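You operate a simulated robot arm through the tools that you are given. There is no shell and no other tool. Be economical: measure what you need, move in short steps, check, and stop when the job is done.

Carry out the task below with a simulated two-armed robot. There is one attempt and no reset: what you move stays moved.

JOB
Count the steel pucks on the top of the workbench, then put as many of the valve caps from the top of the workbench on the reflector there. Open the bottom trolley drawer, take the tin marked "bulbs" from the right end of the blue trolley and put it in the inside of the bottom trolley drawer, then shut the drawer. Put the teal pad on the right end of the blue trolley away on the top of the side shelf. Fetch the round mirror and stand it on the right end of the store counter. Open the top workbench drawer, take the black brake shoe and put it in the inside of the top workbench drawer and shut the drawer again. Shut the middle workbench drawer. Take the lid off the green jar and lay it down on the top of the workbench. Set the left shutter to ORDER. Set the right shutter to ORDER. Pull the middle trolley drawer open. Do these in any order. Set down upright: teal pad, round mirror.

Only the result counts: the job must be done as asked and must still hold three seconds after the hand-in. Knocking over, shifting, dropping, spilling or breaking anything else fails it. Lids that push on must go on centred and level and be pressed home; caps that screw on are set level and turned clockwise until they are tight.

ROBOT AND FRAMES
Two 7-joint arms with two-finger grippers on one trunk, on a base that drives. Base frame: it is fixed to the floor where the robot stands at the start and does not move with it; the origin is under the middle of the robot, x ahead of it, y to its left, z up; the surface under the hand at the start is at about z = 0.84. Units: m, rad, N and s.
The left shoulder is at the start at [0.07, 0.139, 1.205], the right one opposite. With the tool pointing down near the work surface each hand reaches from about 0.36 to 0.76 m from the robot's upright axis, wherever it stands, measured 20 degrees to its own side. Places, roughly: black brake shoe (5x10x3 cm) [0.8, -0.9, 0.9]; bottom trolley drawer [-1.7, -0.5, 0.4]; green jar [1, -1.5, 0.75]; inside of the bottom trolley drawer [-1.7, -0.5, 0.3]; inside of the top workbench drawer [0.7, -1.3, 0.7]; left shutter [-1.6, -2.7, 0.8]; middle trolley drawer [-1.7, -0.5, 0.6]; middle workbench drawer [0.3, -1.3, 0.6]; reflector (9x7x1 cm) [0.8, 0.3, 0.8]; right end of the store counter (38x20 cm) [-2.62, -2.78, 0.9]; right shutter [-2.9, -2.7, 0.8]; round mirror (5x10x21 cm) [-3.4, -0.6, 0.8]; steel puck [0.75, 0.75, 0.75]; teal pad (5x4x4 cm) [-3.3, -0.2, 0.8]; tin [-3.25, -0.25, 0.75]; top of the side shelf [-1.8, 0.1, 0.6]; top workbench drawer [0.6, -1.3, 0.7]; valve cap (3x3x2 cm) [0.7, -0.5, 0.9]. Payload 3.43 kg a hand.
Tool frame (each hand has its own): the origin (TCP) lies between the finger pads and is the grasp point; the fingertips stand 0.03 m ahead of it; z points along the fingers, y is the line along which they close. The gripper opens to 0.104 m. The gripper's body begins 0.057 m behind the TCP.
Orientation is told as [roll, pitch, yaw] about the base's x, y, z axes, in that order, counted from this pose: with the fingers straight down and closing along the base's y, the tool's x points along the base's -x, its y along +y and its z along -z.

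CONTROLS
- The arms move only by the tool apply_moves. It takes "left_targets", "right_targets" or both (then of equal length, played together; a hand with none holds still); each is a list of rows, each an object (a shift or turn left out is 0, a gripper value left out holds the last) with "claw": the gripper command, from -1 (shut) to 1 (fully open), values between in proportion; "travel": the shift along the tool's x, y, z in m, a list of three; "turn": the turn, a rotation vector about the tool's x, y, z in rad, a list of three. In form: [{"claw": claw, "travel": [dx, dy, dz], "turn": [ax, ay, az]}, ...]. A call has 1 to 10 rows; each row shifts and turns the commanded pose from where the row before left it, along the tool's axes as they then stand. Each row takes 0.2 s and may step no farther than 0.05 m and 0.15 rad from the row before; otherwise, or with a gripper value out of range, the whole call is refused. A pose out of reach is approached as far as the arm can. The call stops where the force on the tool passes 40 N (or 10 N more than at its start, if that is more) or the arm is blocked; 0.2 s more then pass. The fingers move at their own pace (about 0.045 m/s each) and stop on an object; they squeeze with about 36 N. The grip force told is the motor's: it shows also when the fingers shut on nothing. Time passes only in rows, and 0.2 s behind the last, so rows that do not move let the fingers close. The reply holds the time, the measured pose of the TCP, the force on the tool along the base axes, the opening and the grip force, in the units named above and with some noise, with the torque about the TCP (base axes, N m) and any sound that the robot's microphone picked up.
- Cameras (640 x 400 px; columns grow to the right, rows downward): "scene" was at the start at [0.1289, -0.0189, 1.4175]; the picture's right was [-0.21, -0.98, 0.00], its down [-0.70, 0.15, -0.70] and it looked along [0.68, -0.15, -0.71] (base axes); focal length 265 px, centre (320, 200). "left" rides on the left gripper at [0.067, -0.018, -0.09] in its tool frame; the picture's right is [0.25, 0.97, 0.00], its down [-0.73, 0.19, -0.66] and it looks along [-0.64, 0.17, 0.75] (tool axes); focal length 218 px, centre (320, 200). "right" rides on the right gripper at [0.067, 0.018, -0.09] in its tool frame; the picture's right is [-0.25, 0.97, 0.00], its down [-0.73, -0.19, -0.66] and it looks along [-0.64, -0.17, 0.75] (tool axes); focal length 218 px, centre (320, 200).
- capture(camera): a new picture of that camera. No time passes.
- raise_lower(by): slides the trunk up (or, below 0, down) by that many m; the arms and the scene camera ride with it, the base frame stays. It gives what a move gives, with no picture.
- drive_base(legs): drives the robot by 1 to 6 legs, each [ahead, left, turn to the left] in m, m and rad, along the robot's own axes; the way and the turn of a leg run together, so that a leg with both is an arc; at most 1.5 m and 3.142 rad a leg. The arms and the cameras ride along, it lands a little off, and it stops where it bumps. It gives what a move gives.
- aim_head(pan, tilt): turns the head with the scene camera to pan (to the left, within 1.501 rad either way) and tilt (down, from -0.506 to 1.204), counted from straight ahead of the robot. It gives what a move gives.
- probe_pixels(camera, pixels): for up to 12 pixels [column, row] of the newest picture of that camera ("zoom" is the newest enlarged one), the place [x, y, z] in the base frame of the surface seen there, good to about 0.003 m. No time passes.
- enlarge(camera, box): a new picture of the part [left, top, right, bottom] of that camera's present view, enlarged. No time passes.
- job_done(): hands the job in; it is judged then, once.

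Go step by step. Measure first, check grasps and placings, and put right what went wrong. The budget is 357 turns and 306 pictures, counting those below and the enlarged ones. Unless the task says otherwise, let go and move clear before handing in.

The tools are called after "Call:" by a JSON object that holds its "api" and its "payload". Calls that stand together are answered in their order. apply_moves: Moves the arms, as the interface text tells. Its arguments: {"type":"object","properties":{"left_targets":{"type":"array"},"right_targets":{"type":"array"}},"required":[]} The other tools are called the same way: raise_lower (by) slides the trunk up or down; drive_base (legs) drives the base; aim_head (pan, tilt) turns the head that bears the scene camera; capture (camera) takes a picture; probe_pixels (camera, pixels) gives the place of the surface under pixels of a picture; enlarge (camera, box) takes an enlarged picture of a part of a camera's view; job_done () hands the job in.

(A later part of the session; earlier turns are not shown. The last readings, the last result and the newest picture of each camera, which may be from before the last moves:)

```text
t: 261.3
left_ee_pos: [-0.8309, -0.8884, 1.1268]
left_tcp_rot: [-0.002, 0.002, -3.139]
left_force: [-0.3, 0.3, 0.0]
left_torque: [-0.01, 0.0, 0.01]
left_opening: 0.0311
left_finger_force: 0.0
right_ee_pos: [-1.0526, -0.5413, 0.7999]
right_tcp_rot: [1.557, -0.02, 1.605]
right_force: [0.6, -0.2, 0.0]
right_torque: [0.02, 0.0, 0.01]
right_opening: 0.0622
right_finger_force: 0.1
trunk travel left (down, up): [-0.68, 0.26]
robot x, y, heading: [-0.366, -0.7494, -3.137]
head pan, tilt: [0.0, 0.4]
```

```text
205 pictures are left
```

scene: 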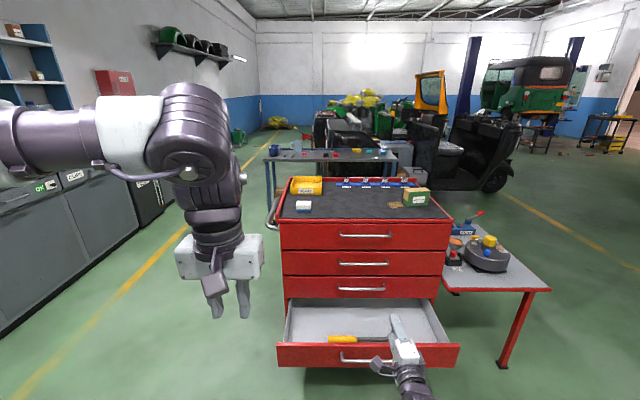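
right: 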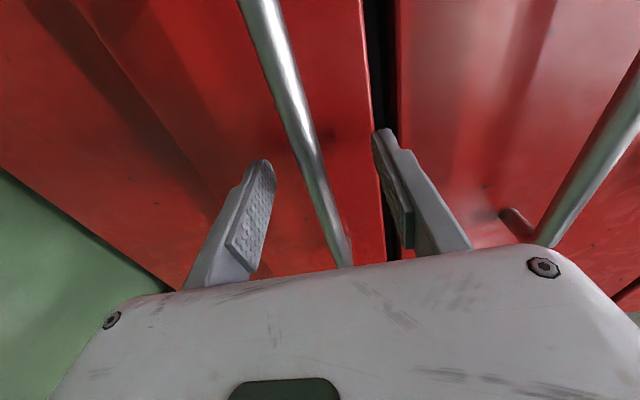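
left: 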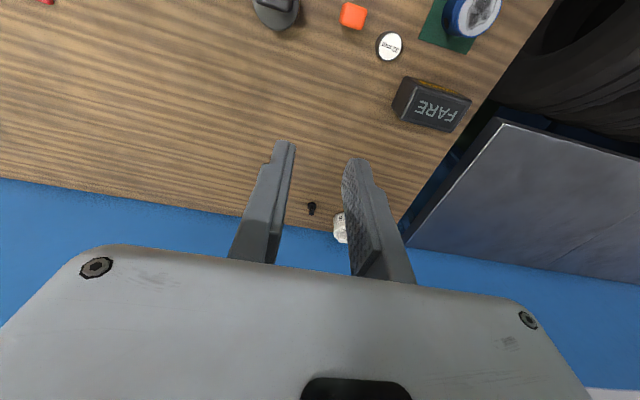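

The blue trolley is the table behind (330,155). I'll go via the aisle on the left of the red trolley.

Call:
{"api": "drive_base", "payload": {"legs": [[0, 0.85, 0], [1.4, 0, 0]]}}

Call:
{"api": "aim_head", "payload": {"pan": -0.6, "tilt": 0.5}}

Call:
{"api": "capture", "payload": {"camera": "scene"}}

Call:
{"api": "aim_head", "payload": {"pan": 1.0, "tilt": 0.4}}

Call:
{"api": "capture", "payload": {"camera": "scene"}}

```text
t: 272.3
left_ee_pos: [-2.2097, -1.7628, 1.1256]
left_tcp_rot: [-0.004, 0.003, -3.116]
left_force: [0.0, -0.1, -0.3]
left_torque: [-0.01, 0.04, 0.01]
left_opening: 0.0311
left_finger_force: 0.0
right_ee_pos: [-2.4402, -1.4206, 0.8006]
right_tcp_rot: [1.557, -0.02, 1.626]
right_force: [-0.5, 0.7, 0.0]
right_torque: [0.0, 0.01, 0.03]
right_opening: 0.0625
right_finger_force: 0.0
trunk travel left (down, up): [-0.68, 0.26]
robot x, y, heading: [-1.7565, -1.6134, -3.112]
head pan, tilt: [0.0, 0.4]
```

```text
t: 273.3
left_ee_pos: [-2.2103, -1.7629, 1.125]
left_tcp_rot: [-0.002, 0.001, -3.116]
left_force: [-0.2, 0.1, 0.3]
left_torque: [0.02, 0.04, -0.01]
left_opening: 0.0309
left_finger_force: 0.1
right_ee_pos: [-2.4387, -1.4201, 0.8]
right_tcp_rot: [1.56, -0.022, 1.626]
right_force: [-0.3, 0.4, -0.1]
right_torque: [-0.01, 0.01, -0.03]
right_opening: 0.0622
right_finger_force: 0.1
trunk travel left (down, up): [-0.68, 0.26]
robot x, y, heading: [-1.7545, -1.6118, -3.118]
head pan, tilt: [-0.6, 0.499]
```

```text
204 pictures are left
```

scene: 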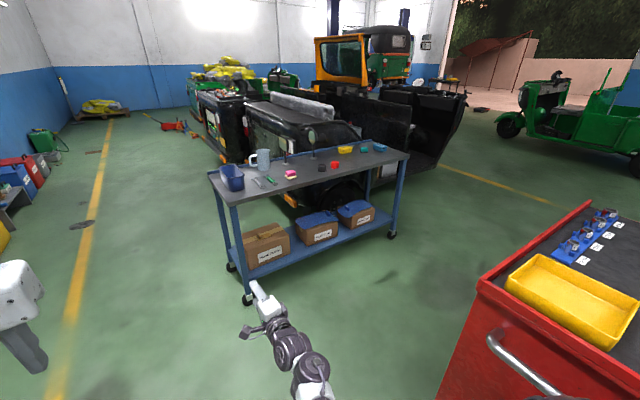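

```text
t: 275.0
left_ee_pos: [-2.2102, -1.7633, 1.125]
left_tcp_rot: [-0.001, 0.002, -3.117]
left_force: [-0.5, 0.0, 0.7]
left_torque: [-0.02, 0.04, -0.01]
left_opening: 0.0313
left_finger_force: 0.0
right_ee_pos: [-2.4383, -1.4216, 0.8]
right_tcp_rot: [1.558, -0.021, 1.628]
right_force: [0.6, 0.1, -0.6]
right_torque: [0.0, 0.01, 0.01]
right_opening: 0.0622
right_finger_force: 0.0
trunk travel left (down, up): [-0.68, 0.26]
robot x, y, heading: [-1.7563, -1.6107, -3.115]
head pan, tilt: [1.0, 0.4]
```

```text
203 pictures are left
```

scene: 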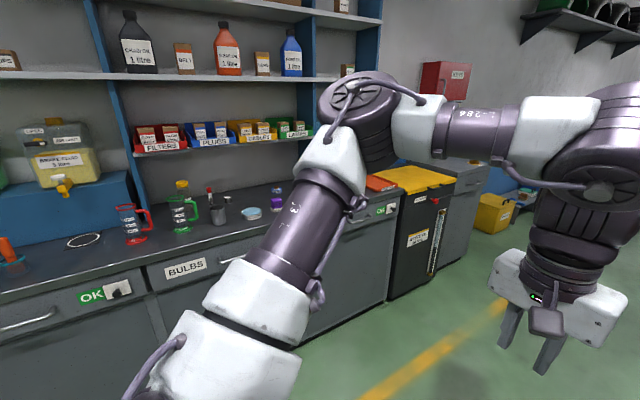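

The blue trolley's right end (375,150 in the first view) holds small items. I'll raise the right hand and drive nearer, then measure.

Call:
{"api": "apply_moves", "payload": {"right_targets": [{"travel": [0, 0.05, 0]}, {"travel": [0, 0.05, 0]}, {"travel": [0, 0.05, 0]}, {"travel": [0, 0.05, 0]}, {"travel": [0, 0.05, 0]}, {"travel": [0, 0.05, 0]}, {"travel": [0, 0.05, 0]}, {"travel": [0, 0.05, 0]}]}}

Call:
{"api": "drive_base", "payload": {"legs": [[0.45, 0, -0.025]]}}

Call:
{"api": "aim_head", "payload": {"pan": -0.9, "tilt": 0.6}}

Call:
{"api": "capture", "payload": {"camera": "scene"}}

```text
t: 276.8
left_ee_pos: [-2.21, -1.7641, 1.1262]
left_tcp_rot: [-0.003, 0.002, -3.118]
left_force: [-0.2, 0.2, 0.0]
left_torque: [0.01, 0.02, -0.02]
left_opening: 0.0309
left_finger_force: 0.2
right_ee_pos: [-2.4451, -1.4315, 1.1986]
right_tcp_rot: [1.557, -0.02, 1.626]
right_force: [-0.2, 0.1, 1.0]
right_torque: [0.01, 0.0, -0.01]
right_opening: 0.0625
right_finger_force: 0.1
trunk travel left (down, up): [-0.68, 0.26]
robot x, y, heading: [-1.7524, -1.6132, -3.116]
head pan, tilt: [1.0, 0.4]
```

```text
t: 279.5
left_ee_pos: [-2.6554, -1.7558, 1.1249]
left_tcp_rot: [-0.001, 0.001, 3.138]
left_force: [-0.5, 0.5, -1.1]
left_torque: [-0.01, -0.03, 0.0]
left_opening: 0.0313
left_finger_force: 0.1
right_ee_pos: [-2.8795, -1.4172, 1.1983]
right_tcp_rot: [1.557, -0.021, 1.598]
right_force: [-0.5, 0.6, 0.5]
right_torque: [0.04, 0.02, 0.01]
right_opening: 0.0628
right_finger_force: 0.1
trunk travel left (down, up): [-0.68, 0.26]
robot x, y, heading: [-2.1936, -1.6173, 3.14]
head pan, tilt: [1.0, 0.4]
```

```text
t: 281.3
left_ee_pos: [-2.6553, -1.7556, 1.1264]
left_tcp_rot: [-0.002, 0.001, 3.137]
left_force: [1.0, -0.3, 0.5]
left_torque: [0.01, -0.01, -0.01]
left_opening: 0.0313
left_finger_force: 0.0
right_ee_pos: [-2.8808, -1.4156, 1.1974]
right_tcp_rot: [1.56, -0.019, 1.598]
right_force: [-0.3, 0.0, 0.1]
right_torque: [0.01, 0.03, 0.0]
right_opening: 0.0626
right_finger_force: 0.0
trunk travel left (down, up): [-0.68, 0.26]
robot x, y, heading: [-2.1944, -1.6175, 3.141]
head pan, tilt: [-0.901, 0.6]
```

```text
202 pictures are left
```

scene: 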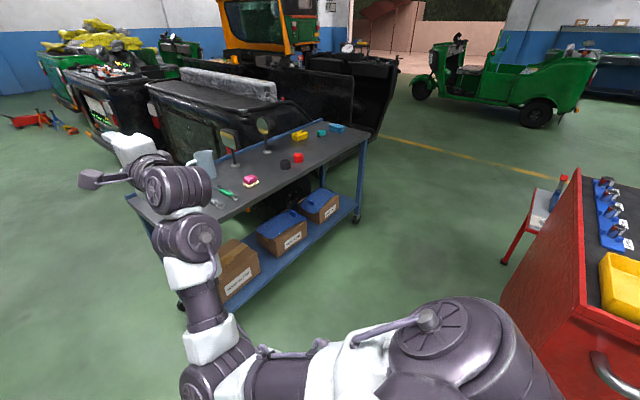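

Call:
{"api": "enlarge", "payload": {"camera": "scene", "box": [200, 100, 380, 210]}}

Call:
{"api": "probe_pixels", "payload": {"camera": "scene", "pixels": [[300, 135], [335, 127], [298, 157], [285, 163], [232, 145], [264, 130], [250, 181], [321, 134], [363, 140], [340, 125], [190, 240], [580, 270]]}}

```text
3.56 times, centred on (290, 155) of scene
```

zoom: 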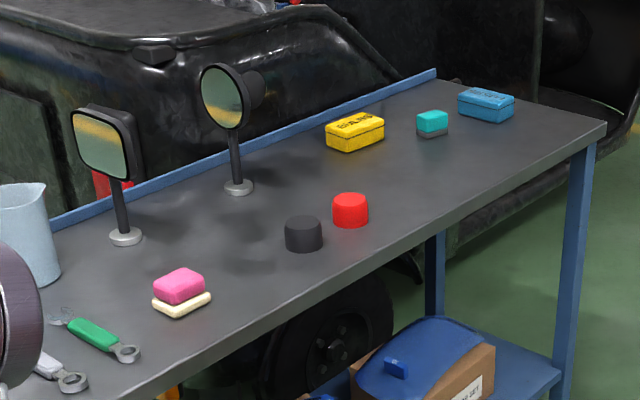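

```text
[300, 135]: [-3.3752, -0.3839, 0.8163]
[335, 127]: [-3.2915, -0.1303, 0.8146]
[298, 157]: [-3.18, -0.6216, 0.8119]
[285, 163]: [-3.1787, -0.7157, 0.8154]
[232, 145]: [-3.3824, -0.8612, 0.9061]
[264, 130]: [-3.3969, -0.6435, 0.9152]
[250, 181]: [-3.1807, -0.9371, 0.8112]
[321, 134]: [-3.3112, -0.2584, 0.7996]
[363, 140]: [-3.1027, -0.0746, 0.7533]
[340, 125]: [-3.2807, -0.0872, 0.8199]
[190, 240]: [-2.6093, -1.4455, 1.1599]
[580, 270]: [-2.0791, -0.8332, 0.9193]
```

Two mirrors (round at [-3.40,-0.64]), a yellow and a blue tin, and the teal pad at [-3.31,-0.26]. I'll drive in front of the trolley's right end and read the tins' labels.

Call:
{"api": "drive_base", "payload": {"legs": [[0.42, 0, 0], [0, -1.35, 0]]}}

Call:
{"api": "aim_head", "payload": {"pan": -0.1, "tilt": 0.9}}

Call:
{"api": "capture", "payload": {"camera": "scene"}}

Call:
{"api": "capture", "payload": {"camera": "left"}}

```text
t: 290.4
left_ee_pos: [-3.0886, -0.4008, 1.1253]
left_tcp_rot: [-0.002, 0.002, -3.139]
left_force: [0.8, -1.1, 0.6]
left_torque: [-0.01, 0.02, 0.01]
left_opening: 0.0311
left_finger_force: 0.0
right_ee_pos: [-3.3152, -0.0633, 1.1982]
right_tcp_rot: [1.559, -0.019, 1.604]
right_force: [-0.5, 0.4, 0.1]
right_torque: [0.03, 0.04, -0.01]
right_opening: 0.0621
right_finger_force: 0.1
trunk travel left (down, up): [-0.68, 0.26]
robot x, y, heading: [-2.629, -0.2595, -3.138]
head pan, tilt: [-0.901, 0.6]
```

```text
t: 291.5
left_ee_pos: [-3.0877, -0.401, 1.1251]
left_tcp_rot: [-0.002, 0.002, -3.138]
left_force: [-0.1, 0.5, 0.6]
left_torque: [0.0, 0.0, 0.01]
left_opening: 0.0314
left_finger_force: 0.0
right_ee_pos: [-3.3155, -0.0621, 1.1978]
right_tcp_rot: [1.558, -0.022, 1.604]
right_force: [0.2, 0.1, -0.6]
right_torque: [0.0, -0.03, 0.01]
right_opening: 0.0623
right_finger_force: 0.0
trunk travel left (down, up): [-0.68, 0.26]
robot x, y, heading: [-2.6274, -0.259, -3.141]
head pan, tilt: [-0.099, 0.901]
```

```text
200 pictures are left
```

scene: 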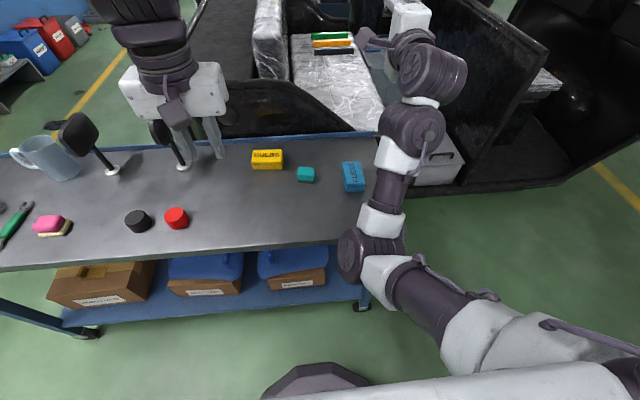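

```text
199 pictures are left
```

left: 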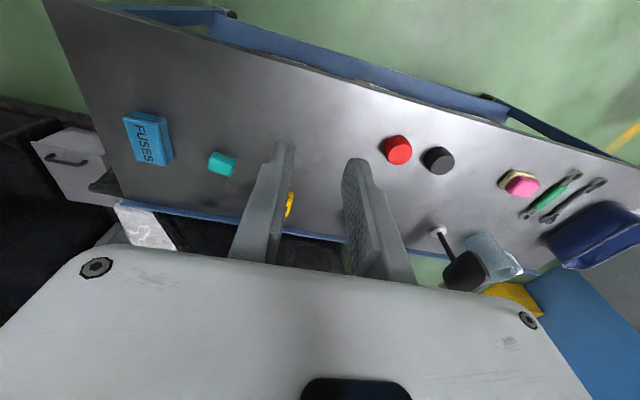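

The yellow tin (268,159) reads BULBS; the blue one FUSES. I'll measure the yellow tin and the pad.

Call:
{"api": "probe_pixels", "payload": {"camera": "scene", "pixels": [[268, 154], [254, 154], [282, 154], [268, 166], [268, 150], [306, 172], [299, 172], [313, 172], [306, 180], [306, 168], [290, 200]]}}

Call:
{"api": "enlarge", "payload": {"camera": "scene", "box": [230, 130, 380, 210]}}

```text
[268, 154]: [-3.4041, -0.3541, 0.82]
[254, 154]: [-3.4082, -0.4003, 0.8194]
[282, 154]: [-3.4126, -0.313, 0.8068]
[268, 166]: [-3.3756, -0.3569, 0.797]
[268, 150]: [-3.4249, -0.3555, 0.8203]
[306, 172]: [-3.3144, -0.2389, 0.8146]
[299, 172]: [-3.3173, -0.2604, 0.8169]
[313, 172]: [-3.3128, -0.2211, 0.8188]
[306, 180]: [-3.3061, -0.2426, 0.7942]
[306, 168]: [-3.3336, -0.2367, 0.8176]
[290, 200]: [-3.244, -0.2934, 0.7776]
```

```text
4.27 times, centred on (305, 170) of scene
```

zoom: 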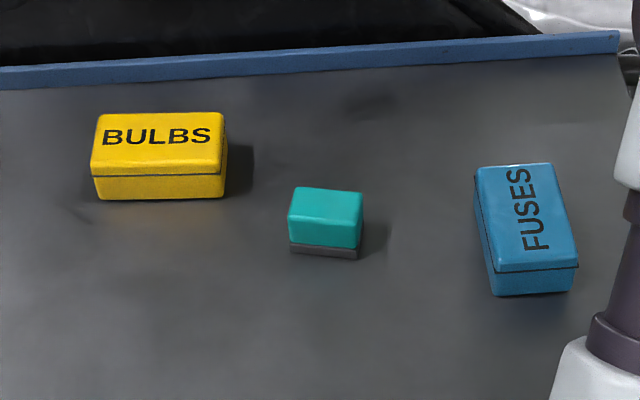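

BULBS tin: x −3.376…−3.43, y −0.405…−0.31, top 0.82, table 0.777. I'll turn the left tool 90° to grip across its 55 mm side, and pull the right hand in.

Call:
{"api": "apply_moves", "payload": {"left_targets": [{"turn": [0, 0, 0.15], "claw": 0.8}, {"turn": [0, 0, 0.15]}, {"turn": [0, 0, 0.15]}, {"turn": [0, 0, 0.15]}, {"turn": [0, 0, 0.15]}, {"turn": [0, 0, 0.15]}, {"turn": [0, 0, 0.15]}, {"turn": [0, 0, 0.15]}, {"turn": [0, 0, 0.15]}, {"turn": [0, 0, 0.15]}], "right_targets": [{"travel": [0, 0.03, -0.04]}, {"travel": [0, 0.03, -0.04]}, {"travel": [0, 0.03, -0.04]}, {"travel": [0, 0.03, -0.04]}, {}, {}, {}, {}, {}, {}]}}

Call:
{"api": "apply_moves", "payload": {"left_targets": [{"turn": [0, 0, 0.07]}]}}

Call:
{"api": "drive_base", "payload": {"legs": [[0.14, -0.044, 0]]}}

Call:
{"api": "capture", "payload": {"camera": "left"}}

Call:
{"api": "capture", "payload": {"camera": "scene"}}

```text
t: 293.7
left_ee_pos: [-3.0882, -0.4009, 1.124]
left_tcp_rot: [-0.001, -0.002, 1.643]
left_force: [-0.5, 1.3, -0.6]
left_torque: [-0.01, 0.02, -0.02]
left_opening: 0.0934
left_finger_force: 0.0
right_ee_pos: [-3.1579, -0.0579, 1.3209]
right_tcp_rot: [1.559, -0.023, 1.604]
right_force: [0.0, 0.3, 0.5]
right_torque: [-0.01, 0.03, -0.02]
right_opening: 0.0625
right_finger_force: 0.1
trunk travel left (down, up): [-0.68, 0.26]
robot x, y, heading: [-2.6294, -0.2534, -3.138]
head pan, tilt: [-0.099, 0.901]
```

```text
t: 294.1
left_ee_pos: [-3.0888, -0.4001, 1.1259]
left_tcp_rot: [-0.002, -0.002, 1.572]
left_force: [-0.2, -0.4, 0.9]
left_torque: [-0.02, -0.02, 0.02]
left_opening: 0.0935
left_finger_force: 0.1
right_ee_pos: [-3.1554, -0.0572, 1.3201]
right_tcp_rot: [1.558, -0.021, 1.604]
right_force: [-0.5, 0.9, 0.6]
right_torque: [0.01, 0.0, 0.02]
right_opening: 0.0625
right_finger_force: 0.0
trunk travel left (down, up): [-0.68, 0.26]
robot x, y, heading: [-2.6302, -0.2597, -3.141]
head pan, tilt: [-0.099, 0.901]
```

```text
t: 295.4
left_ee_pos: [-3.2244, -0.359, 1.1262]
left_tcp_rot: [0.0, -0.001, 1.576]
left_force: [0.2, 0.3, 0.0]
left_torque: [0.0, -0.02, -0.01]
left_opening: 0.0938
left_finger_force: 0.1
right_ee_pos: [-3.2914, -0.0146, 1.3214]
right_tcp_rot: [1.562, -0.023, 1.603]
right_force: [0.7, -0.3, 0.1]
right_torque: [0.0, 0.02, -0.02]
right_opening: 0.0623
right_finger_force: 0.0
trunk travel left (down, up): [-0.68, 0.26]
robot x, y, heading: [-2.7645, -0.2173, -3.138]
head pan, tilt: [-0.099, 0.901]
```

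```text
197 pictures are left
```

left: 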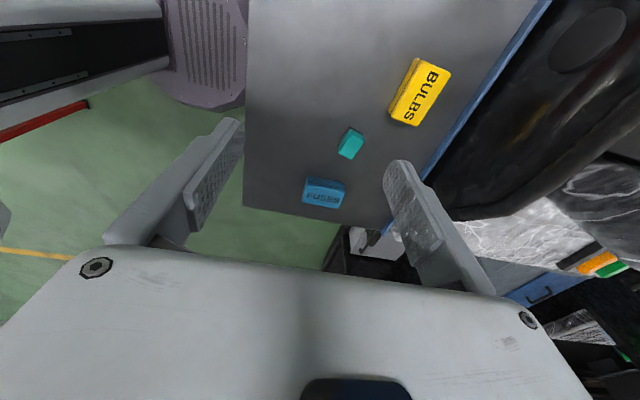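

```text
196 pictures are left
```

scene: 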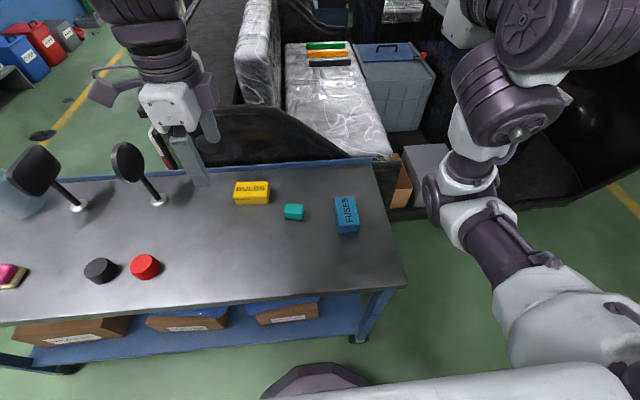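

Probing the tin in the left picture for its exact centre.

Call:
{"api": "probe_pixels", "payload": {"camera": "left", "pixels": [[421, 90], [420, 62], [448, 70], [413, 123], [396, 115], [405, 85], [350, 140], [430, 165], [497, 70]]}}

```text
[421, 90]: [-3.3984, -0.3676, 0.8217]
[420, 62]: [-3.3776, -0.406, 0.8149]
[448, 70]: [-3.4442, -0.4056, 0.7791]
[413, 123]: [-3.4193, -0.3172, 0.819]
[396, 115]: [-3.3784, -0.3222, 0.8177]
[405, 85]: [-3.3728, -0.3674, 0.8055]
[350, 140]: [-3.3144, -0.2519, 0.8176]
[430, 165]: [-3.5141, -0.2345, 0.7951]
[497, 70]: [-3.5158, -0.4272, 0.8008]
```

Tin centre ≈[-3.40,-0.362], rail at −3.51 leaves room. I'll move out and down to above the tin.

Call:
{"api": "apply_moves", "payload": {"left_targets": [{"travel": [0, 0.03, 0.04]}, {"travel": [0, 0.03, 0.04]}, {"travel": [0, 0.03, 0.04]}, {"travel": [0, 0.03, 0.04]}, {"travel": [0.003, 0.03, 0.04]}, {"travel": [0, 0.026, 0.02]}]}}

Call:
{"api": "capture", "payload": {"camera": "left"}}

```text
t: 296.8
left_ee_pos: [-3.4024, -0.3592, 0.9063]
left_tcp_rot: [-0.001, 0.0, 1.574]
left_force: [-0.3, 0.9, -0.1]
left_torque: [0.02, 0.0, -0.04]
left_opening: 0.0937
left_finger_force: 0.1
right_ee_pos: [-3.2942, -0.0133, 1.3204]
right_tcp_rot: [1.556, -0.018, 1.604]
right_force: [0.5, 0.2, 0.5]
right_torque: [0.03, 0.01, 0.02]
right_opening: 0.0627
right_finger_force: 0.0
trunk travel left (down, up): [-0.68, 0.26]
robot x, y, heading: [-2.7696, -0.2152, -3.134]
head pan, tilt: [-0.099, 0.901]
```

```text
195 pictures are left
```

left: 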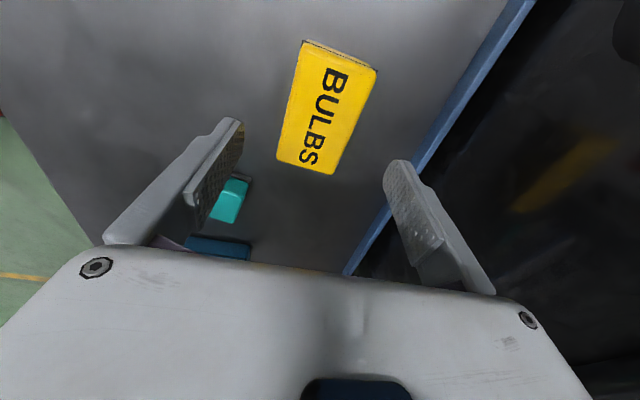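

Aligned. Down 94 mm and close.

Call:
{"api": "apply_moves", "payload": {"left_targets": [{"travel": [0.002, 0, 0.05]}, {"travel": [0, 0, 0.03]}, {"travel": [0, 0, 0.012]}, {"claw": -1}, {}, {}, {}, {}]}}

Call:
{"api": "apply_moves", "payload": {"left_targets": [{"travel": [0, 0, -0.05]}, {"travel": [0, 0, -0.05]}, {"travel": [0, 0, -0.05]}, {"travel": [0, 0, -0.05]}, {"travel": [0, 0, -0.05]}, {"travel": [0, -0.04, -0.03]}, {"travel": [0, -0.04, 0]}, {"travel": [0, -0.04, 0]}]}}

Call:
{"api": "capture", "payload": {"camera": "left"}}

```text
t: 298.6
left_ee_pos: [-3.4012, -0.362, 0.8119]
left_tcp_rot: [-0.003, -0.002, 1.575]
left_force: [-0.1, -0.1, -0.8]
left_torque: [0.04, 0.0, 0.0]
left_opening: 0.057
left_finger_force: 35.4
right_ee_pos: [-3.2946, -0.0152, 1.3212]
right_tcp_rot: [1.557, -0.021, 1.604]
right_force: [1.6, -0.1, -0.3]
right_torque: [0.02, -0.01, -0.01]
right_opening: 0.0625
right_finger_force: 0.1
trunk travel left (down, up): [-0.68, 0.26]
robot x, y, heading: [-2.7666, -0.2124, -3.137]
head pan, tilt: [-0.099, 0.901]
```

```text
t: 300.4
left_ee_pos: [-3.2798, -0.3598, 1.094]
left_tcp_rot: [0.0, -0.003, 1.575]
left_force: [0.3, 1.1, -0.4]
left_torque: [0.0, 0.0, -0.03]
left_opening: 0.0571
left_finger_force: 36.0
right_ee_pos: [-3.2912, -0.0157, 1.3197]
right_tcp_rot: [1.559, -0.022, 1.604]
right_force: [0.4, 0.3, -0.6]
right_torque: [0.01, -0.02, -0.02]
right_opening: 0.0623
right_finger_force: 0.0
trunk travel left (down, up): [-0.68, 0.26]
robot x, y, heading: [-2.7645, -0.2141, -3.135]
head pan, tilt: [-0.099, 0.901]
```

```text
194 pictures are left
```

left: 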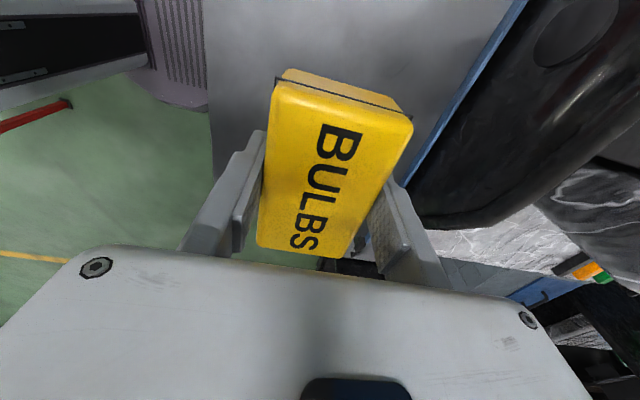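

The tin is held (57 mm). I'll take it round to the red trolley's front.

Call:
{"api": "drive_base", "payload": {"legs": [[0, 1.4, 0], [-1.5, 0, 0], [-0.5, 0, 0]]}}

Call:
{"api": "drive_base", "payload": {"legs": [[0, -1.1, 0]]}}

Call:
{"api": "aim_head", "payload": {"pan": 0, "tilt": 0.9}}

Call:
{"api": "capture", "payload": {"camera": "scene"}}

```text
t: 316.8
left_ee_pos: [-1.3062, -1.7339, 1.0924]
left_tcp_rot: [-0.002, -0.002, 1.606]
left_force: [0.5, 0.1, -1.2]
left_torque: [0.01, 0.01, -0.02]
left_opening: 0.0572
left_finger_force: 36.0
right_ee_pos: [-1.3301, -1.3893, 1.3198]
right_tcp_rot: [1.557, -0.021, 1.634]
right_force: [0.5, 0.8, 0.5]
right_torque: [-0.02, -0.03, 0.01]
right_opening: 0.0621
right_finger_force: 0.0
trunk travel left (down, up): [-0.68, 0.26]
robot x, y, heading: [-0.7945, -1.5754, -3.105]
head pan, tilt: [-0.099, 0.901]
```

```text
t: 322.4
left_ee_pos: [-1.3482, -0.6426, 1.0937]
left_tcp_rot: [-0.002, -0.001, 1.61]
left_force: [0.3, -0.1, -1.5]
left_torque: [0.02, 0.01, 0.02]
left_opening: 0.0571
left_finger_force: 35.5
right_ee_pos: [-1.3718, -0.2979, 1.3185]
right_tcp_rot: [1.558, -0.021, 1.639]
right_force: [-0.1, -0.4, 0.1]
right_torque: [0.0, 0.03, -0.03]
right_opening: 0.0622
right_finger_force: 0.0
trunk travel left (down, up): [-0.68, 0.26]
robot x, y, heading: [-0.8386, -0.4812, -3.103]
head pan, tilt: [-0.099, 0.901]
```

```text
t: 323.1
left_ee_pos: [-1.346, -0.6404, 1.0922]
left_tcp_rot: [-0.003, -0.001, 1.61]
left_force: [-0.9, 0.1, -1.5]
left_torque: [0.0, 0.0, 0.02]
left_opening: 0.0571
left_finger_force: 36.0
right_ee_pos: [-1.3726, -0.2971, 1.3199]
right_tcp_rot: [1.559, -0.022, 1.638]
right_force: [-0.9, -0.5, 0.2]
right_torque: [0.0, 0.02, 0.02]
right_opening: 0.0623
right_finger_force: 0.0
trunk travel left (down, up): [-0.68, 0.26]
robot x, y, heading: [-0.8382, -0.4776, -3.103]
head pan, tilt: [0.0, 0.901]
```

```text
193 pictures are left
```

scene: 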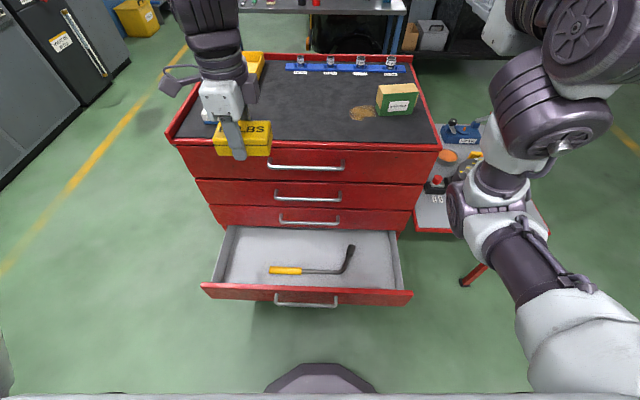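

The drawer has a tool lying from (270,270) to (352,248). I'll probe the free area on the left.

Call:
{"api": "probe_pixels", "payload": {"camera": "scene", "pixels": [[245, 255], [245, 240], [245, 275], [230, 265], [270, 270], [352, 248], [225, 235], [250, 228], [207, 288], [300, 288]]}}

```text
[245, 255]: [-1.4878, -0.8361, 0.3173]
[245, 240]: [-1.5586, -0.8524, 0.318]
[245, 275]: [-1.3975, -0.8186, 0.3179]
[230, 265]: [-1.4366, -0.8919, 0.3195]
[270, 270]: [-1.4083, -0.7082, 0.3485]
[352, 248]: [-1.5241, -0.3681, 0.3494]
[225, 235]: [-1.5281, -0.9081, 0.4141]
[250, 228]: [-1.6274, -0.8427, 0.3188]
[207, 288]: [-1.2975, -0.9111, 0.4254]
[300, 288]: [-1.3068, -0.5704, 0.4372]
```

Free spot: tin centre at [-1.42,-0.80], floor 0.318. I'll align the robot, then lower trunk 0.49 and arm 0.25.

Call:
{"api": "drive_base", "payload": {"legs": [[0.075, 0.18, -0.038]]}}

Call:
{"api": "apply_moves", "payload": {"left_targets": [{"travel": [0, 0, 0.05]}, {"travel": [0, 0, 0.05]}]}}

Call:
{"api": "raise_lower", "payload": {"by": -0.4}}

Call:
{"api": "capture", "payload": {"camera": "scene"}}

Call:
{"api": "capture", "payload": {"camera": "left"}}

```text
t: 324.7
left_ee_pos: [-1.4241, -0.7953, 1.0927]
left_tcp_rot: [0.0, 0.001, 1.569]
left_force: [0.6, 0.4, -1.2]
left_torque: [-0.03, 0.03, 0.0]
left_opening: 0.0571
left_finger_force: 36.3
right_ee_pos: [-1.4349, -0.4499, 1.3195]
right_tcp_rot: [1.558, -0.02, 1.599]
right_force: [-0.1, -0.4, 0.0]
right_torque: [-0.01, -0.02, 0.04]
right_opening: 0.0625
right_finger_force: 0.0
trunk travel left (down, up): [-0.68, 0.26]
robot x, y, heading: [-0.9118, -0.6588, 3.142]
head pan, tilt: [0.0, 0.901]
```

```text
t: 325.3
left_ee_pos: [-1.4241, -0.7975, 0.9925]
left_tcp_rot: [-0.001, -0.002, 1.57]
left_force: [-0.1, -0.7, -0.9]
left_torque: [0.0, -0.02, 0.0]
left_opening: 0.0573
left_finger_force: 36.1
right_ee_pos: [-1.4381, -0.4531, 1.3186]
right_tcp_rot: [1.555, -0.02, 1.599]
right_force: [0.3, 0.5, -0.5]
right_torque: [0.0, 0.02, -0.04]
right_opening: 0.0625
right_finger_force: 0.1
trunk travel left (down, up): [-0.68, 0.26]
robot x, y, heading: [-0.9092, -0.6567, 3.141]
head pan, tilt: [0.0, 0.901]
```

```text
t: 329.1
left_ee_pos: [-1.4235, -0.7969, 0.5926]
left_tcp_rot: [-0.001, -0.002, 1.569]
left_force: [-0.1, 0.0, -1.0]
left_torque: [-0.03, -0.02, 0.04]
left_opening: 0.0572
left_finger_force: 36.6
right_ee_pos: [-1.436, -0.4529, 0.9196]
right_tcp_rot: [1.559, -0.02, 1.597]
right_force: [-0.5, 0.2, 0.1]
right_torque: [0.0, 0.0, 0.0]
right_opening: 0.0625
right_finger_force: 0.1
trunk travel left (down, up): [-0.28, 0.66]
robot x, y, heading: [-0.9102, -0.6575, 3.14]
head pan, tilt: [0.0, 0.901]
```

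```text
192 pictures are left
```

scene: 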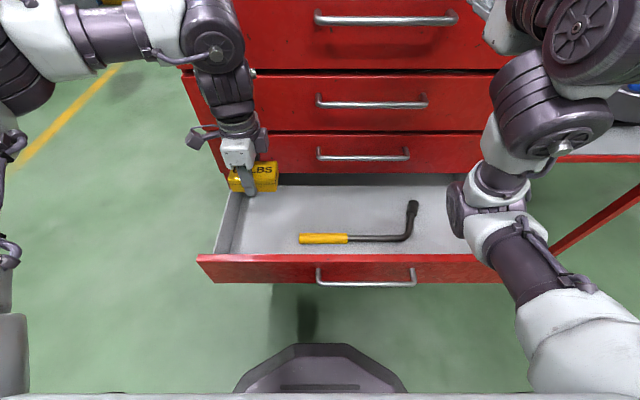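

```text
191 pictures are left
```

left: 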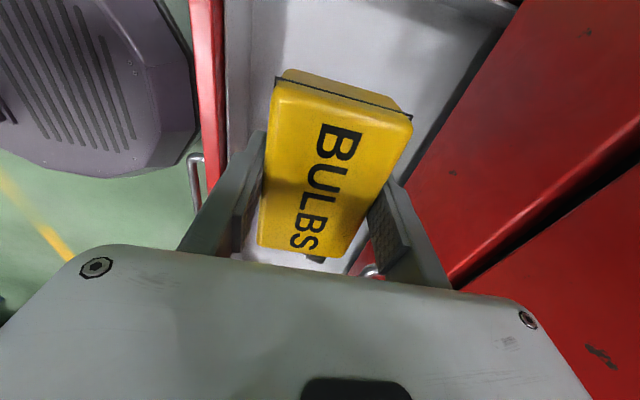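

Well placed. I'll lower 0.235 m, the last bit slowly.

Call:
{"api": "apply_moves", "payload": {"left_targets": [{"travel": [0, 0, 0.05]}, {"travel": [0, 0, 0.05]}, {"travel": [0, 0, 0.05]}, {"travel": [0, 0, 0.05]}, {"travel": [0, 0, 0.025]}, {"travel": [0, 0, 0.008]}, {"travel": [0, 0, 0.004]}]}}

Call:
{"api": "capture", "payload": {"camera": "scene"}}

```text
t: 330.7
left_ee_pos: [-1.4215, -0.7969, 0.3569]
left_tcp_rot: [-0.001, -0.001, 1.567]
left_force: [-0.4, -0.6, -1.4]
left_torque: [0.0, -0.02, 0.03]
left_opening: 0.0572
left_finger_force: 36.4
right_ee_pos: [-1.4357, -0.4514, 0.92]
right_tcp_rot: [1.559, -0.019, 1.6]
right_force: [-0.5, -0.5, 0.1]
right_torque: [0.03, 0.0, -0.03]
right_opening: 0.0627
right_finger_force: 0.0
trunk travel left (down, up): [-0.28, 0.66]
robot x, y, heading: [-0.9083, -0.6557, 3.141]
head pan, tilt: [0.0, 0.901]
```

```text
190 pictures are left
```

scene: 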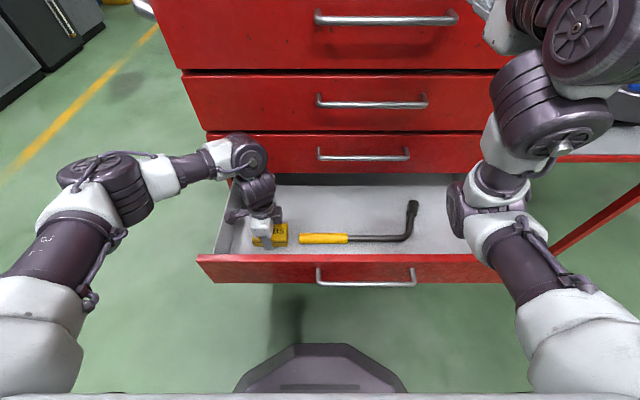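

Call:
{"api": "apply_moves", "payload": {"left_targets": [{"travel": [0, 0, 0.003]}, {"travel": [0, 0, 0.002]}, {"claw": 0.5}, {}, {}, {"travel": [0, 0, -0.05]}, {"travel": [0, 0, -0.05]}, {"travel": [0, 0, -0.05]}, {"travel": [0, 0, -0.05]}]}}

Call:
{"api": "capture", "payload": {"camera": "scene"}}

```text
t: 332.7
left_ee_pos: [-1.4219, -0.7964, 0.553]
left_tcp_rot: [-0.003, 0.0, 1.57]
left_force: [0.6, -0.4, 0.6]
left_torque: [0.02, 0.0, -0.02]
left_opening: 0.0777
left_finger_force: 0.1
right_ee_pos: [-1.4356, -0.452, 0.9191]
right_tcp_rot: [1.559, -0.02, 1.598]
right_force: [0.0, -0.4, -0.2]
right_torque: [-0.03, 0.01, 0.01]
right_opening: 0.0623
right_finger_force: 0.0
trunk travel left (down, up): [-0.28, 0.66]
robot x, y, heading: [-0.9079, -0.6539, 3.142]
head pan, tilt: [0.0, 0.901]
```

```text
189 pictures are left
```

scene: 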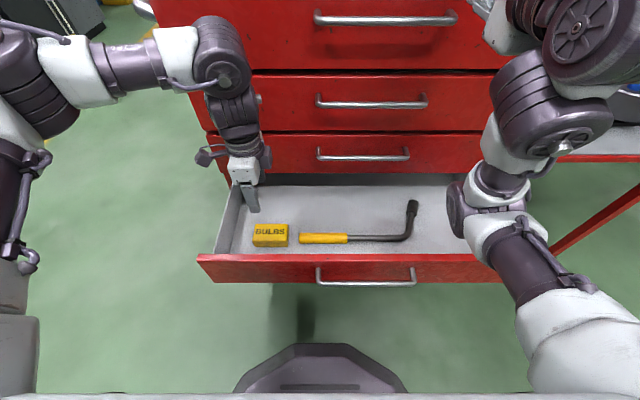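

The tin sits upright in the drawer. To shut it, I'll back off, close and lower the right hand to z≈0.37, then push the panel by driving.

Call:
{"api": "drive_base", "payload": {"legs": [[-0.3, 0, 0]]}}

Call:
{"api": "apply_moves", "payload": {"right_targets": [{"claw": -1, "travel": [0, -0.05, 0]}, {"travel": [0, -0.05, 0]}, {"travel": [0, -0.05, 0]}, {"travel": [0, -0.05, 0]}, {"travel": [0, -0.05, 0]}, {"travel": [0, -0.05, 0]}, {"travel": [0, -0.05, 0]}, {"travel": [0, -0.05, 0]}, {"travel": [0, -0.05, 0]}, {"travel": [0, -0.05, 0]}]}}

Call:
{"api": "apply_moves", "payload": {"right_targets": [{"travel": [0, -0.05, 0], "turn": [0, -0.028, 0]}]}}

Call:
{"api": "capture", "payload": {"camera": "scene"}}

```text
t: 334.8
left_ee_pos: [-1.1219, -0.7931, 0.553]
left_tcp_rot: [-0.001, -0.001, 1.56]
left_force: [0.1, -0.4, 0.0]
left_torque: [0.02, 0.0, -0.02]
left_opening: 0.0781
left_finger_force: 0.1
right_ee_pos: [-1.1333, -0.4497, 0.9199]
right_tcp_rot: [1.558, -0.021, 1.59]
right_force: [0.4, -1.2, 0.3]
right_torque: [0.0, -0.01, -0.02]
right_opening: 0.0623
right_finger_force: 0.2
trunk travel left (down, up): [-0.28, 0.66]
robot x, y, heading: [-0.6087, -0.6583, 3.134]
head pan, tilt: [0.0, 0.901]
```

```text
t: 336.9
left_ee_pos: [-1.1231, -0.793, 0.5522]
left_tcp_rot: [-0.001, -0.002, 1.559]
left_force: [0.1, -0.6, 0.2]
left_torque: [-0.01, 0.03, 0.0]
left_opening: 0.0778
left_finger_force: 0.1
right_ee_pos: [-1.1368, -0.4392, 0.4195]
right_tcp_rot: [1.559, -0.02, 1.591]
right_force: [0.1, -0.3, -0.1]
right_torque: [0.04, -0.02, 0.01]
right_opening: 0.0
right_finger_force: 34.9
right hand out of reach, approached as far as the arm can: row 2, 3
trunk travel left (down, up): [-0.28, 0.66]
robot x, y, heading: [-0.6115, -0.6597, 3.132]
head pan, tilt: [0.0, 0.901]
```

```text
t: 337.4
left_ee_pos: [-1.1225, -0.7943, 0.5517]
left_tcp_rot: [-0.002, -0.001, 1.56]
left_force: [-0.2, -0.2, 0.3]
left_torque: [0.0, -0.01, -0.01]
left_opening: 0.0781
left_finger_force: 0.1
right_ee_pos: [-1.1378, -0.4378, 0.3723]
right_tcp_rot: [1.558, -0.02, 1.561]
right_force: [0.2, -0.9, -0.1]
right_torque: [0.01, -0.01, 0.03]
right_opening: 0.0001
right_finger_force: 34.6
trunk travel left (down, up): [-0.28, 0.66]
robot x, y, heading: [-0.614, -0.6573, 3.132]
head pan, tilt: [0.0, 0.901]
```

```text
188 pictures are left
```

scene: 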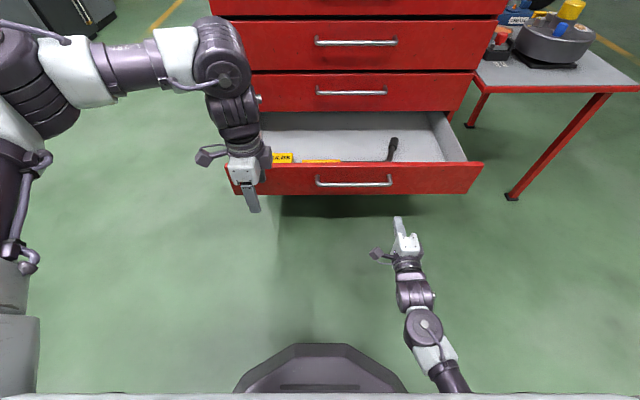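

I'll extend the right hand 0.12 m first (so the left hand stays clear), then push by driving.

Call:
{"api": "apply_moves", "payload": {"right_targets": [{"travel": [0, 0, 0.04]}, {"travel": [0, 0, 0.04]}, {"travel": [0, 0, 0.04]}, {"travel": [0, 0, 0.04]}]}}

Call:
{"api": "drive_base", "payload": {"legs": [[0.18, 0, 0]]}}

Call:
{"api": "capture", "payload": {"camera": "scene"}}

```text
t: 338.4
left_ee_pos: [-1.1228, -0.7928, 0.5529]
left_tcp_rot: [-0.001, -0.003, 1.561]
left_force: [-0.2, 0.2, 0.5]
left_torque: [0.0, 0.0, 0.0]
left_opening: 0.078
left_finger_force: 0.0
right_ee_pos: [-1.3008, -0.4359, 0.367]
right_tcp_rot: [1.558, -0.02, 1.562]
right_force: [0.0, 0.5, 0.6]
right_torque: [0.01, 0.02, 0.02]
right_opening: 0.0
right_finger_force: 34.6
trunk travel left (down, up): [-0.28, 0.66]
robot x, y, heading: [-0.6136, -0.6587, 3.133]
head pan, tilt: [0.0, 0.901]
```

```text
t: 339.9
left_ee_pos: [-1.3031, -0.7922, 0.5518]
left_tcp_rot: [0.0, -0.001, 1.561]
left_force: [0.1, -0.1, -0.6]
left_torque: [0.02, 0.0, 0.02]
left_opening: 0.078
left_finger_force: 0.0
right_ee_pos: [-1.4798, -0.4366, 0.3677]
right_tcp_rot: [1.557, -0.021, 1.565]
right_force: [-0.4, -0.2, -0.2]
right_torque: [0.02, 0.03, -0.01]
right_opening: 0.0
right_finger_force: 34.7
trunk travel left (down, up): [-0.28, 0.66]
robot x, y, heading: [-0.7872, -0.6511, 3.133]
head pan, tilt: [0.0, 0.901]
```

```text
187 pictures are left
```

scene: 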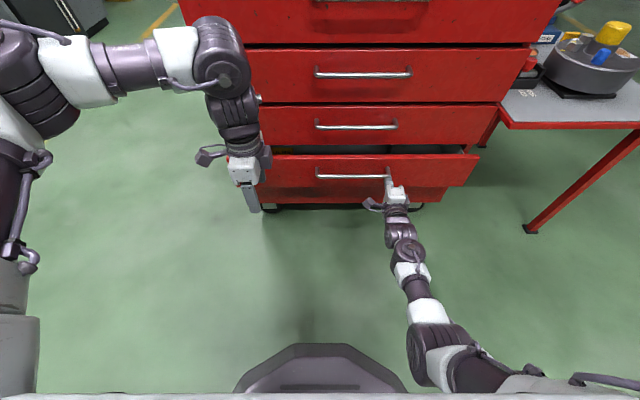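

Nearly shut (about 4–5 cm left). I'll push the rest with the arm, stopping on force.

Call:
{"api": "apply_moves", "payload": {"right_targets": [{"travel": [0, 0, 0.01]}, {"travel": [0, 0, 0.01]}, {"travel": [0, 0, 0.01]}, {"travel": [0, 0, 0.01]}, {"travel": [0, 0, 0.01]}, {"travel": [0, 0, 0.01]}, {"travel": [0, 0, 0.01]}]}}

Call:
{"api": "capture", "payload": {"camera": "scene"}}

Call:
{"api": "probe_pixels", "payload": {"camera": "scene", "pixels": [[290, 180], [290, 130], [290, 75], [350, 177], [355, 127], [450, 178]]}}

```text
t: 341.3
left_ee_pos: [-1.3021, -0.7914, 0.5522]
left_tcp_rot: [-0.001, -0.001, 1.562]
left_force: [0.3, -0.2, 0.5]
left_torque: [0.0, -0.01, 0.02]
left_opening: 0.0781
left_finger_force: 0.1
right_ee_pos: [-1.5355, -0.4364, 0.37]
right_tcp_rot: [1.565, -0.019, 1.565]
right_force: [5.3, -0.5, 3.4]
right_torque: [-0.02, 0.07, 0.06]
right_opening: 0.0
right_finger_force: 34.8
trunk travel left (down, up): [-0.28, 0.66]
robot x, y, heading: [-0.7864, -0.6554, 3.138]
head pan, tilt: [0.0, 0.901]
stopped in row 7 (right hand): the force on the tool passed its limit at 79 N (the readings are from after the stop); the commanded pose is now the measured one
```

```text
186 pictures are left
```

scene: 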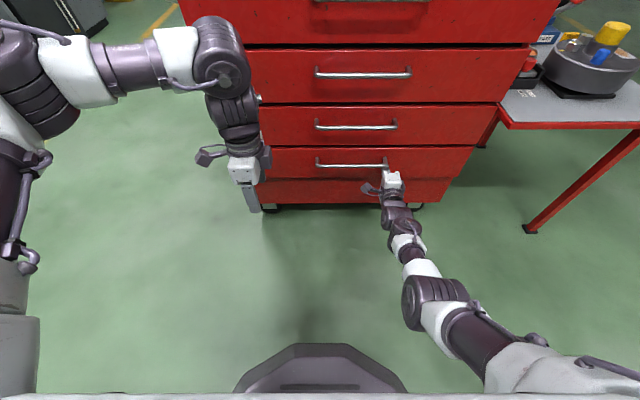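

```text
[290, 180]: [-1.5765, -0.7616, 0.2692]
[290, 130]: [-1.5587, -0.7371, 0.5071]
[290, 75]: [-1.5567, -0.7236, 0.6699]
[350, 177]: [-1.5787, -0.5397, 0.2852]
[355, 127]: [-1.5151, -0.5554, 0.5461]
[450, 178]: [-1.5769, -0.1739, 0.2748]
```

Call:
{"api": "probe_pixels", "payload": {"camera": "scene", "pixels": [[290, 160], [345, 165], [430, 160], [290, 170]]}}

Call:
{"api": "apply_moves", "payload": {"right_targets": [{"travel": [0, 0, -0.04]}, {"travel": [0, 0, -0.04]}, {"travel": [0, 0, -0.02]}]}}

```text
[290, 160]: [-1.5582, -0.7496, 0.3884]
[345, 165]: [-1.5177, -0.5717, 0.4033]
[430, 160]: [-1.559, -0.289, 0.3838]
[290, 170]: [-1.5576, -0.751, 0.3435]
```

```text
t: 342.1
left_ee_pos: [-1.3033, -0.7933, 0.5521]
left_tcp_rot: [-0.001, -0.001, 1.561]
left_force: [-0.7, 0.5, 0.3]
left_torque: [0.0, 0.01, -0.01]
left_opening: 0.0778
left_finger_force: 0.2
right_ee_pos: [-1.4362, -0.4356, 0.3687]
right_tcp_rot: [1.562, -0.02, 1.564]
right_force: [-0.4, 1.1, 0.3]
right_torque: [0.0, 0.01, -0.04]
right_opening: 0.0002
right_finger_force: 34.7
trunk travel left (down, up): [-0.28, 0.66]
robot x, y, heading: [-0.7889, -0.6554, 3.138]
head pan, tilt: [0.0, 0.901]
```

The bottom drawer is flush. For the middle drawer I need to know which of the four fronts it is: I'll test the third one (handle z 0.545) with a tiny tug first.

Call:
{"api": "apply_moves", "payload": {"right_targets": [{"travel": [0.04, 0.045, 0], "claw": 0.2}, {"travel": [0.04, 0.045, 0]}, {"travel": [0.03, 0.045, 0]}, {"travel": [0, 0.04, 0]}, {}, {"travel": [0, 0, 0.04]}, {"travel": [0, 0, 0.035]}]}}

Call:
{"api": "capture", "payload": {"camera": "right"}}

```text
refused: row 1 steps farther than a row can; nothing moved
```

```text
185 pictures are left
```

right: 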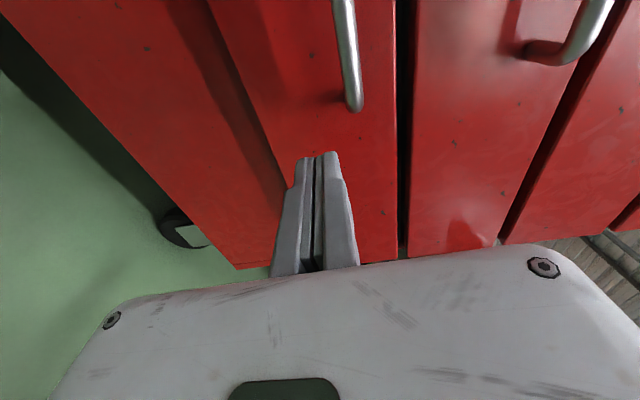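

Call:
{"api": "apply_moves", "payload": {"right_targets": [{"travel": [0.03, 0.035, 0], "claw": 0.2}, {"travel": [0.03, 0.035, 0]}, {"travel": [0.03, 0.035, 0]}, {"travel": [0.02, 0.035, 0]}, {"travel": [0, 0.035, 0]}, {"travel": [0, 0, 0.04]}, {"travel": [0, 0, 0.035]}]}}

Call:
{"api": "capture", "payload": {"camera": "right"}}

```text
t: 343.0
left_ee_pos: [-1.3031, -0.7911, 0.5523]
left_tcp_rot: [-0.001, -0.002, 1.561]
left_force: [-0.5, -0.2, 0.3]
left_torque: [-0.03, 0.04, 0.01]
left_opening: 0.0781
left_finger_force: 0.0
right_ee_pos: [-1.4425, -0.4626, 0.4834]
right_tcp_rot: [1.574, -0.197, 1.527]
right_force: [0.3, 0.2, -0.1]
right_torque: [0.03, -0.02, -0.02]
right_opening: 0.0623
right_finger_force: 0.1
trunk travel left (down, up): [-0.28, 0.66]
robot x, y, heading: [-0.7877, -0.6553, 3.131]
head pan, tilt: [0.0, 0.901]
stopped in row 4 (right hand): the arm was blocked; the commanded pose is now the measured one
```

```text
184 pictures are left
```

right: 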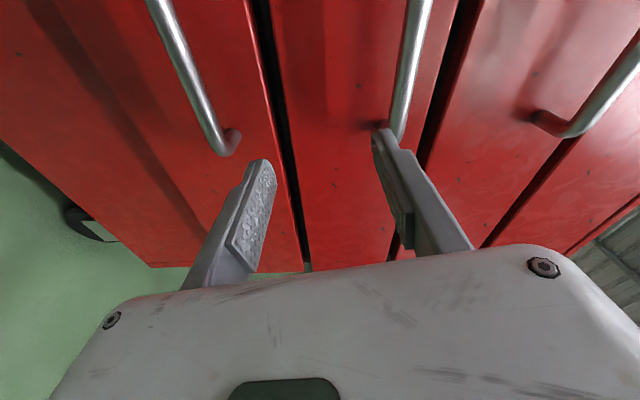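

The roll joint limits sideways motion; I'll restore the roll, go straight up, and use the base for the sideways shift.

Call:
{"api": "apply_moves", "payload": {"right_targets": [{"travel": [-0.03, 0, 0]}, {"turn": [0, 0.04, 0.1]}, {"turn": [0, 0, 0.09]}, {"travel": [0, 0.03, 0]}, {"travel": [0, 0.03, 0]}]}}

```text
t: 344.2
left_ee_pos: [-1.302, -0.7915, 0.552]
left_tcp_rot: [-0.001, -0.003, 1.561]
left_force: [-0.8, -0.1, 0.1]
left_torque: [0.02, 0.01, 0.02]
left_opening: 0.078
left_finger_force: 0.1
right_ee_pos: [-1.4422, -0.4365, 0.5479]
right_tcp_rot: [1.57, -0.003, 1.568]
right_force: [0.1, 0.6, -0.1]
right_torque: [0.0, 0.02, -0.02]
right_opening: 0.0624
right_finger_force: 0.0
trunk travel left (down, up): [-0.28, 0.66]
robot x, y, heading: [-0.7883, -0.6559, 3.131]
head pan, tilt: [0.0, 0.901]
```

Level again at z=0.548. Shift the base 0.1 left and 0.07 forward, then close and tug slightly.

Call:
{"api": "drive_base", "payload": {"legs": [[0, 0.1, 0.008], [0.07, 0, 0]]}}

Call:
{"api": "apply_moves", "payload": {"right_targets": [{"travel": [0, -0.003, 0], "claw": -1}, {}, {}, {}, {}, {"travel": [0, 0, -0.01]}, {"travel": [0, 0, -0.01]}, {"travel": [0, 0, -0.01]}]}}

Call:
{"api": "capture", "payload": {"camera": "scene"}}

```text
t: 346.0
left_ee_pos: [-1.373, -0.8961, 0.5514]
left_tcp_rot: [-0.001, -0.001, 1.57]
left_force: [-0.2, -1.0, 0.3]
left_torque: [-0.03, 0.01, -0.01]
left_opening: 0.0779
left_finger_force: 0.0
right_ee_pos: [-1.5157, -0.5398, 0.5484]
right_tcp_rot: [1.568, -0.002, 1.575]
right_force: [0.3, 0.1, 0.6]
right_torque: [0.01, 0.0, 0.02]
right_opening: 0.0623
right_finger_force: 0.0
trunk travel left (down, up): [-0.28, 0.66]
robot x, y, heading: [-0.8606, -0.7591, 3.141]
head pan, tilt: [0.0, 0.901]
```

```text
t: 347.8
left_ee_pos: [-1.3733, -0.8957, 0.5513]
left_tcp_rot: [-0.003, -0.002, 1.569]
left_force: [-0.1, -0.2, -0.2]
left_torque: [0.01, 0.01, 0.01]
left_opening: 0.0781
left_finger_force: 0.0
right_ee_pos: [-1.4848, -0.5412, 0.5431]
right_tcp_rot: [1.562, -0.002, 1.578]
right_force: [1.2, -4.8, -14.1]
right_torque: [-0.22, -0.14, -0.33]
right_opening: 0.0135
right_finger_force: 44.5
trunk travel left (down, up): [-0.28, 0.66]
robot x, y, heading: [-0.8582, -0.7575, -3.141]
head pan, tilt: [0.0, 0.901]
```

```text
183 pictures are left
```

scene: 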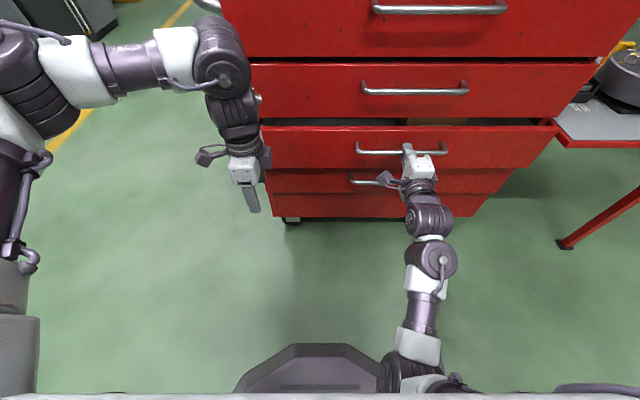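

The third front does open. I'll push it back shut and test the others before deciding.

Call:
{"api": "apply_moves", "payload": {"right_targets": [{"travel": [0, 0, 0.01]}, {"travel": [0, 0, 0.01]}, {"travel": [0, 0, 0.01]}, {"travel": [0, 0, 0.008]}, {"travel": [0, 0, 0.008]}]}}

Call:
{"api": "probe_pixels", "payload": {"camera": "scene", "pixels": [[300, 180], [300, 150]]}}

Call:
{"api": "capture", "payload": {"camera": "scene"}}

Call:
{"api": "probe_pixels", "payload": {"camera": "scene", "pixels": [[300, 140], [300, 150], [300, 180], [300, 90], [520, 140], [415, 93], [440, 8]]}}

```text
t: 348.7
left_ee_pos: [-1.3719, -0.895, 0.5522]
left_tcp_rot: [-0.001, -0.002, 1.571]
left_force: [-0.2, -0.7, -0.3]
left_torque: [-0.01, -0.01, -0.01]
left_opening: 0.078
left_finger_force: 0.1
right_ee_pos: [-1.5161, -0.54, 0.5437]
right_tcp_rot: [1.564, -0.001, 1.577]
right_force: [0.6, 0.5, -3.3]
right_torque: [-0.15, 0.0, 0.34]
right_opening: 0.0137
right_finger_force: 45.1
trunk travel left (down, up): [-0.28, 0.66]
robot x, y, heading: [-0.861, -0.7573, 3.138]
head pan, tilt: [0.0, 0.901]
stopped in row 4 (right hand): the force on the tool passed its limit at 49 N (the readings are from after the stop); the commanded pose is now the measured one
```

```text
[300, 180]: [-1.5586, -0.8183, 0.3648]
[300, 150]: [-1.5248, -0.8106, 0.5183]
```

```text
182 pictures are left
```

scene: 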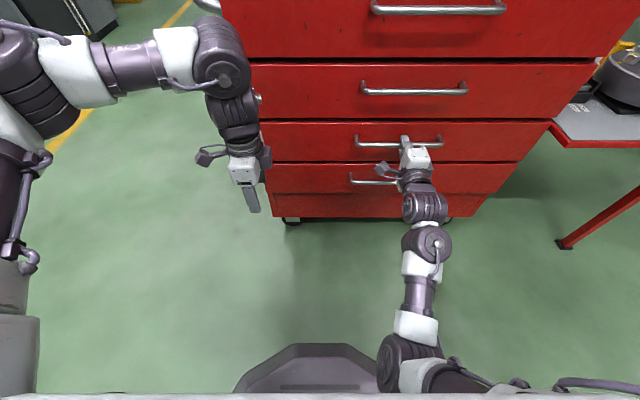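

```text
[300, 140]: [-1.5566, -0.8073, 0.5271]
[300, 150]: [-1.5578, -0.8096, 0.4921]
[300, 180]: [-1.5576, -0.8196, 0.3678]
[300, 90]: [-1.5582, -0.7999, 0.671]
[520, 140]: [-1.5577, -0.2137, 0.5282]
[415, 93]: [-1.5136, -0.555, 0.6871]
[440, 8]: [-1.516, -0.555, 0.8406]
```

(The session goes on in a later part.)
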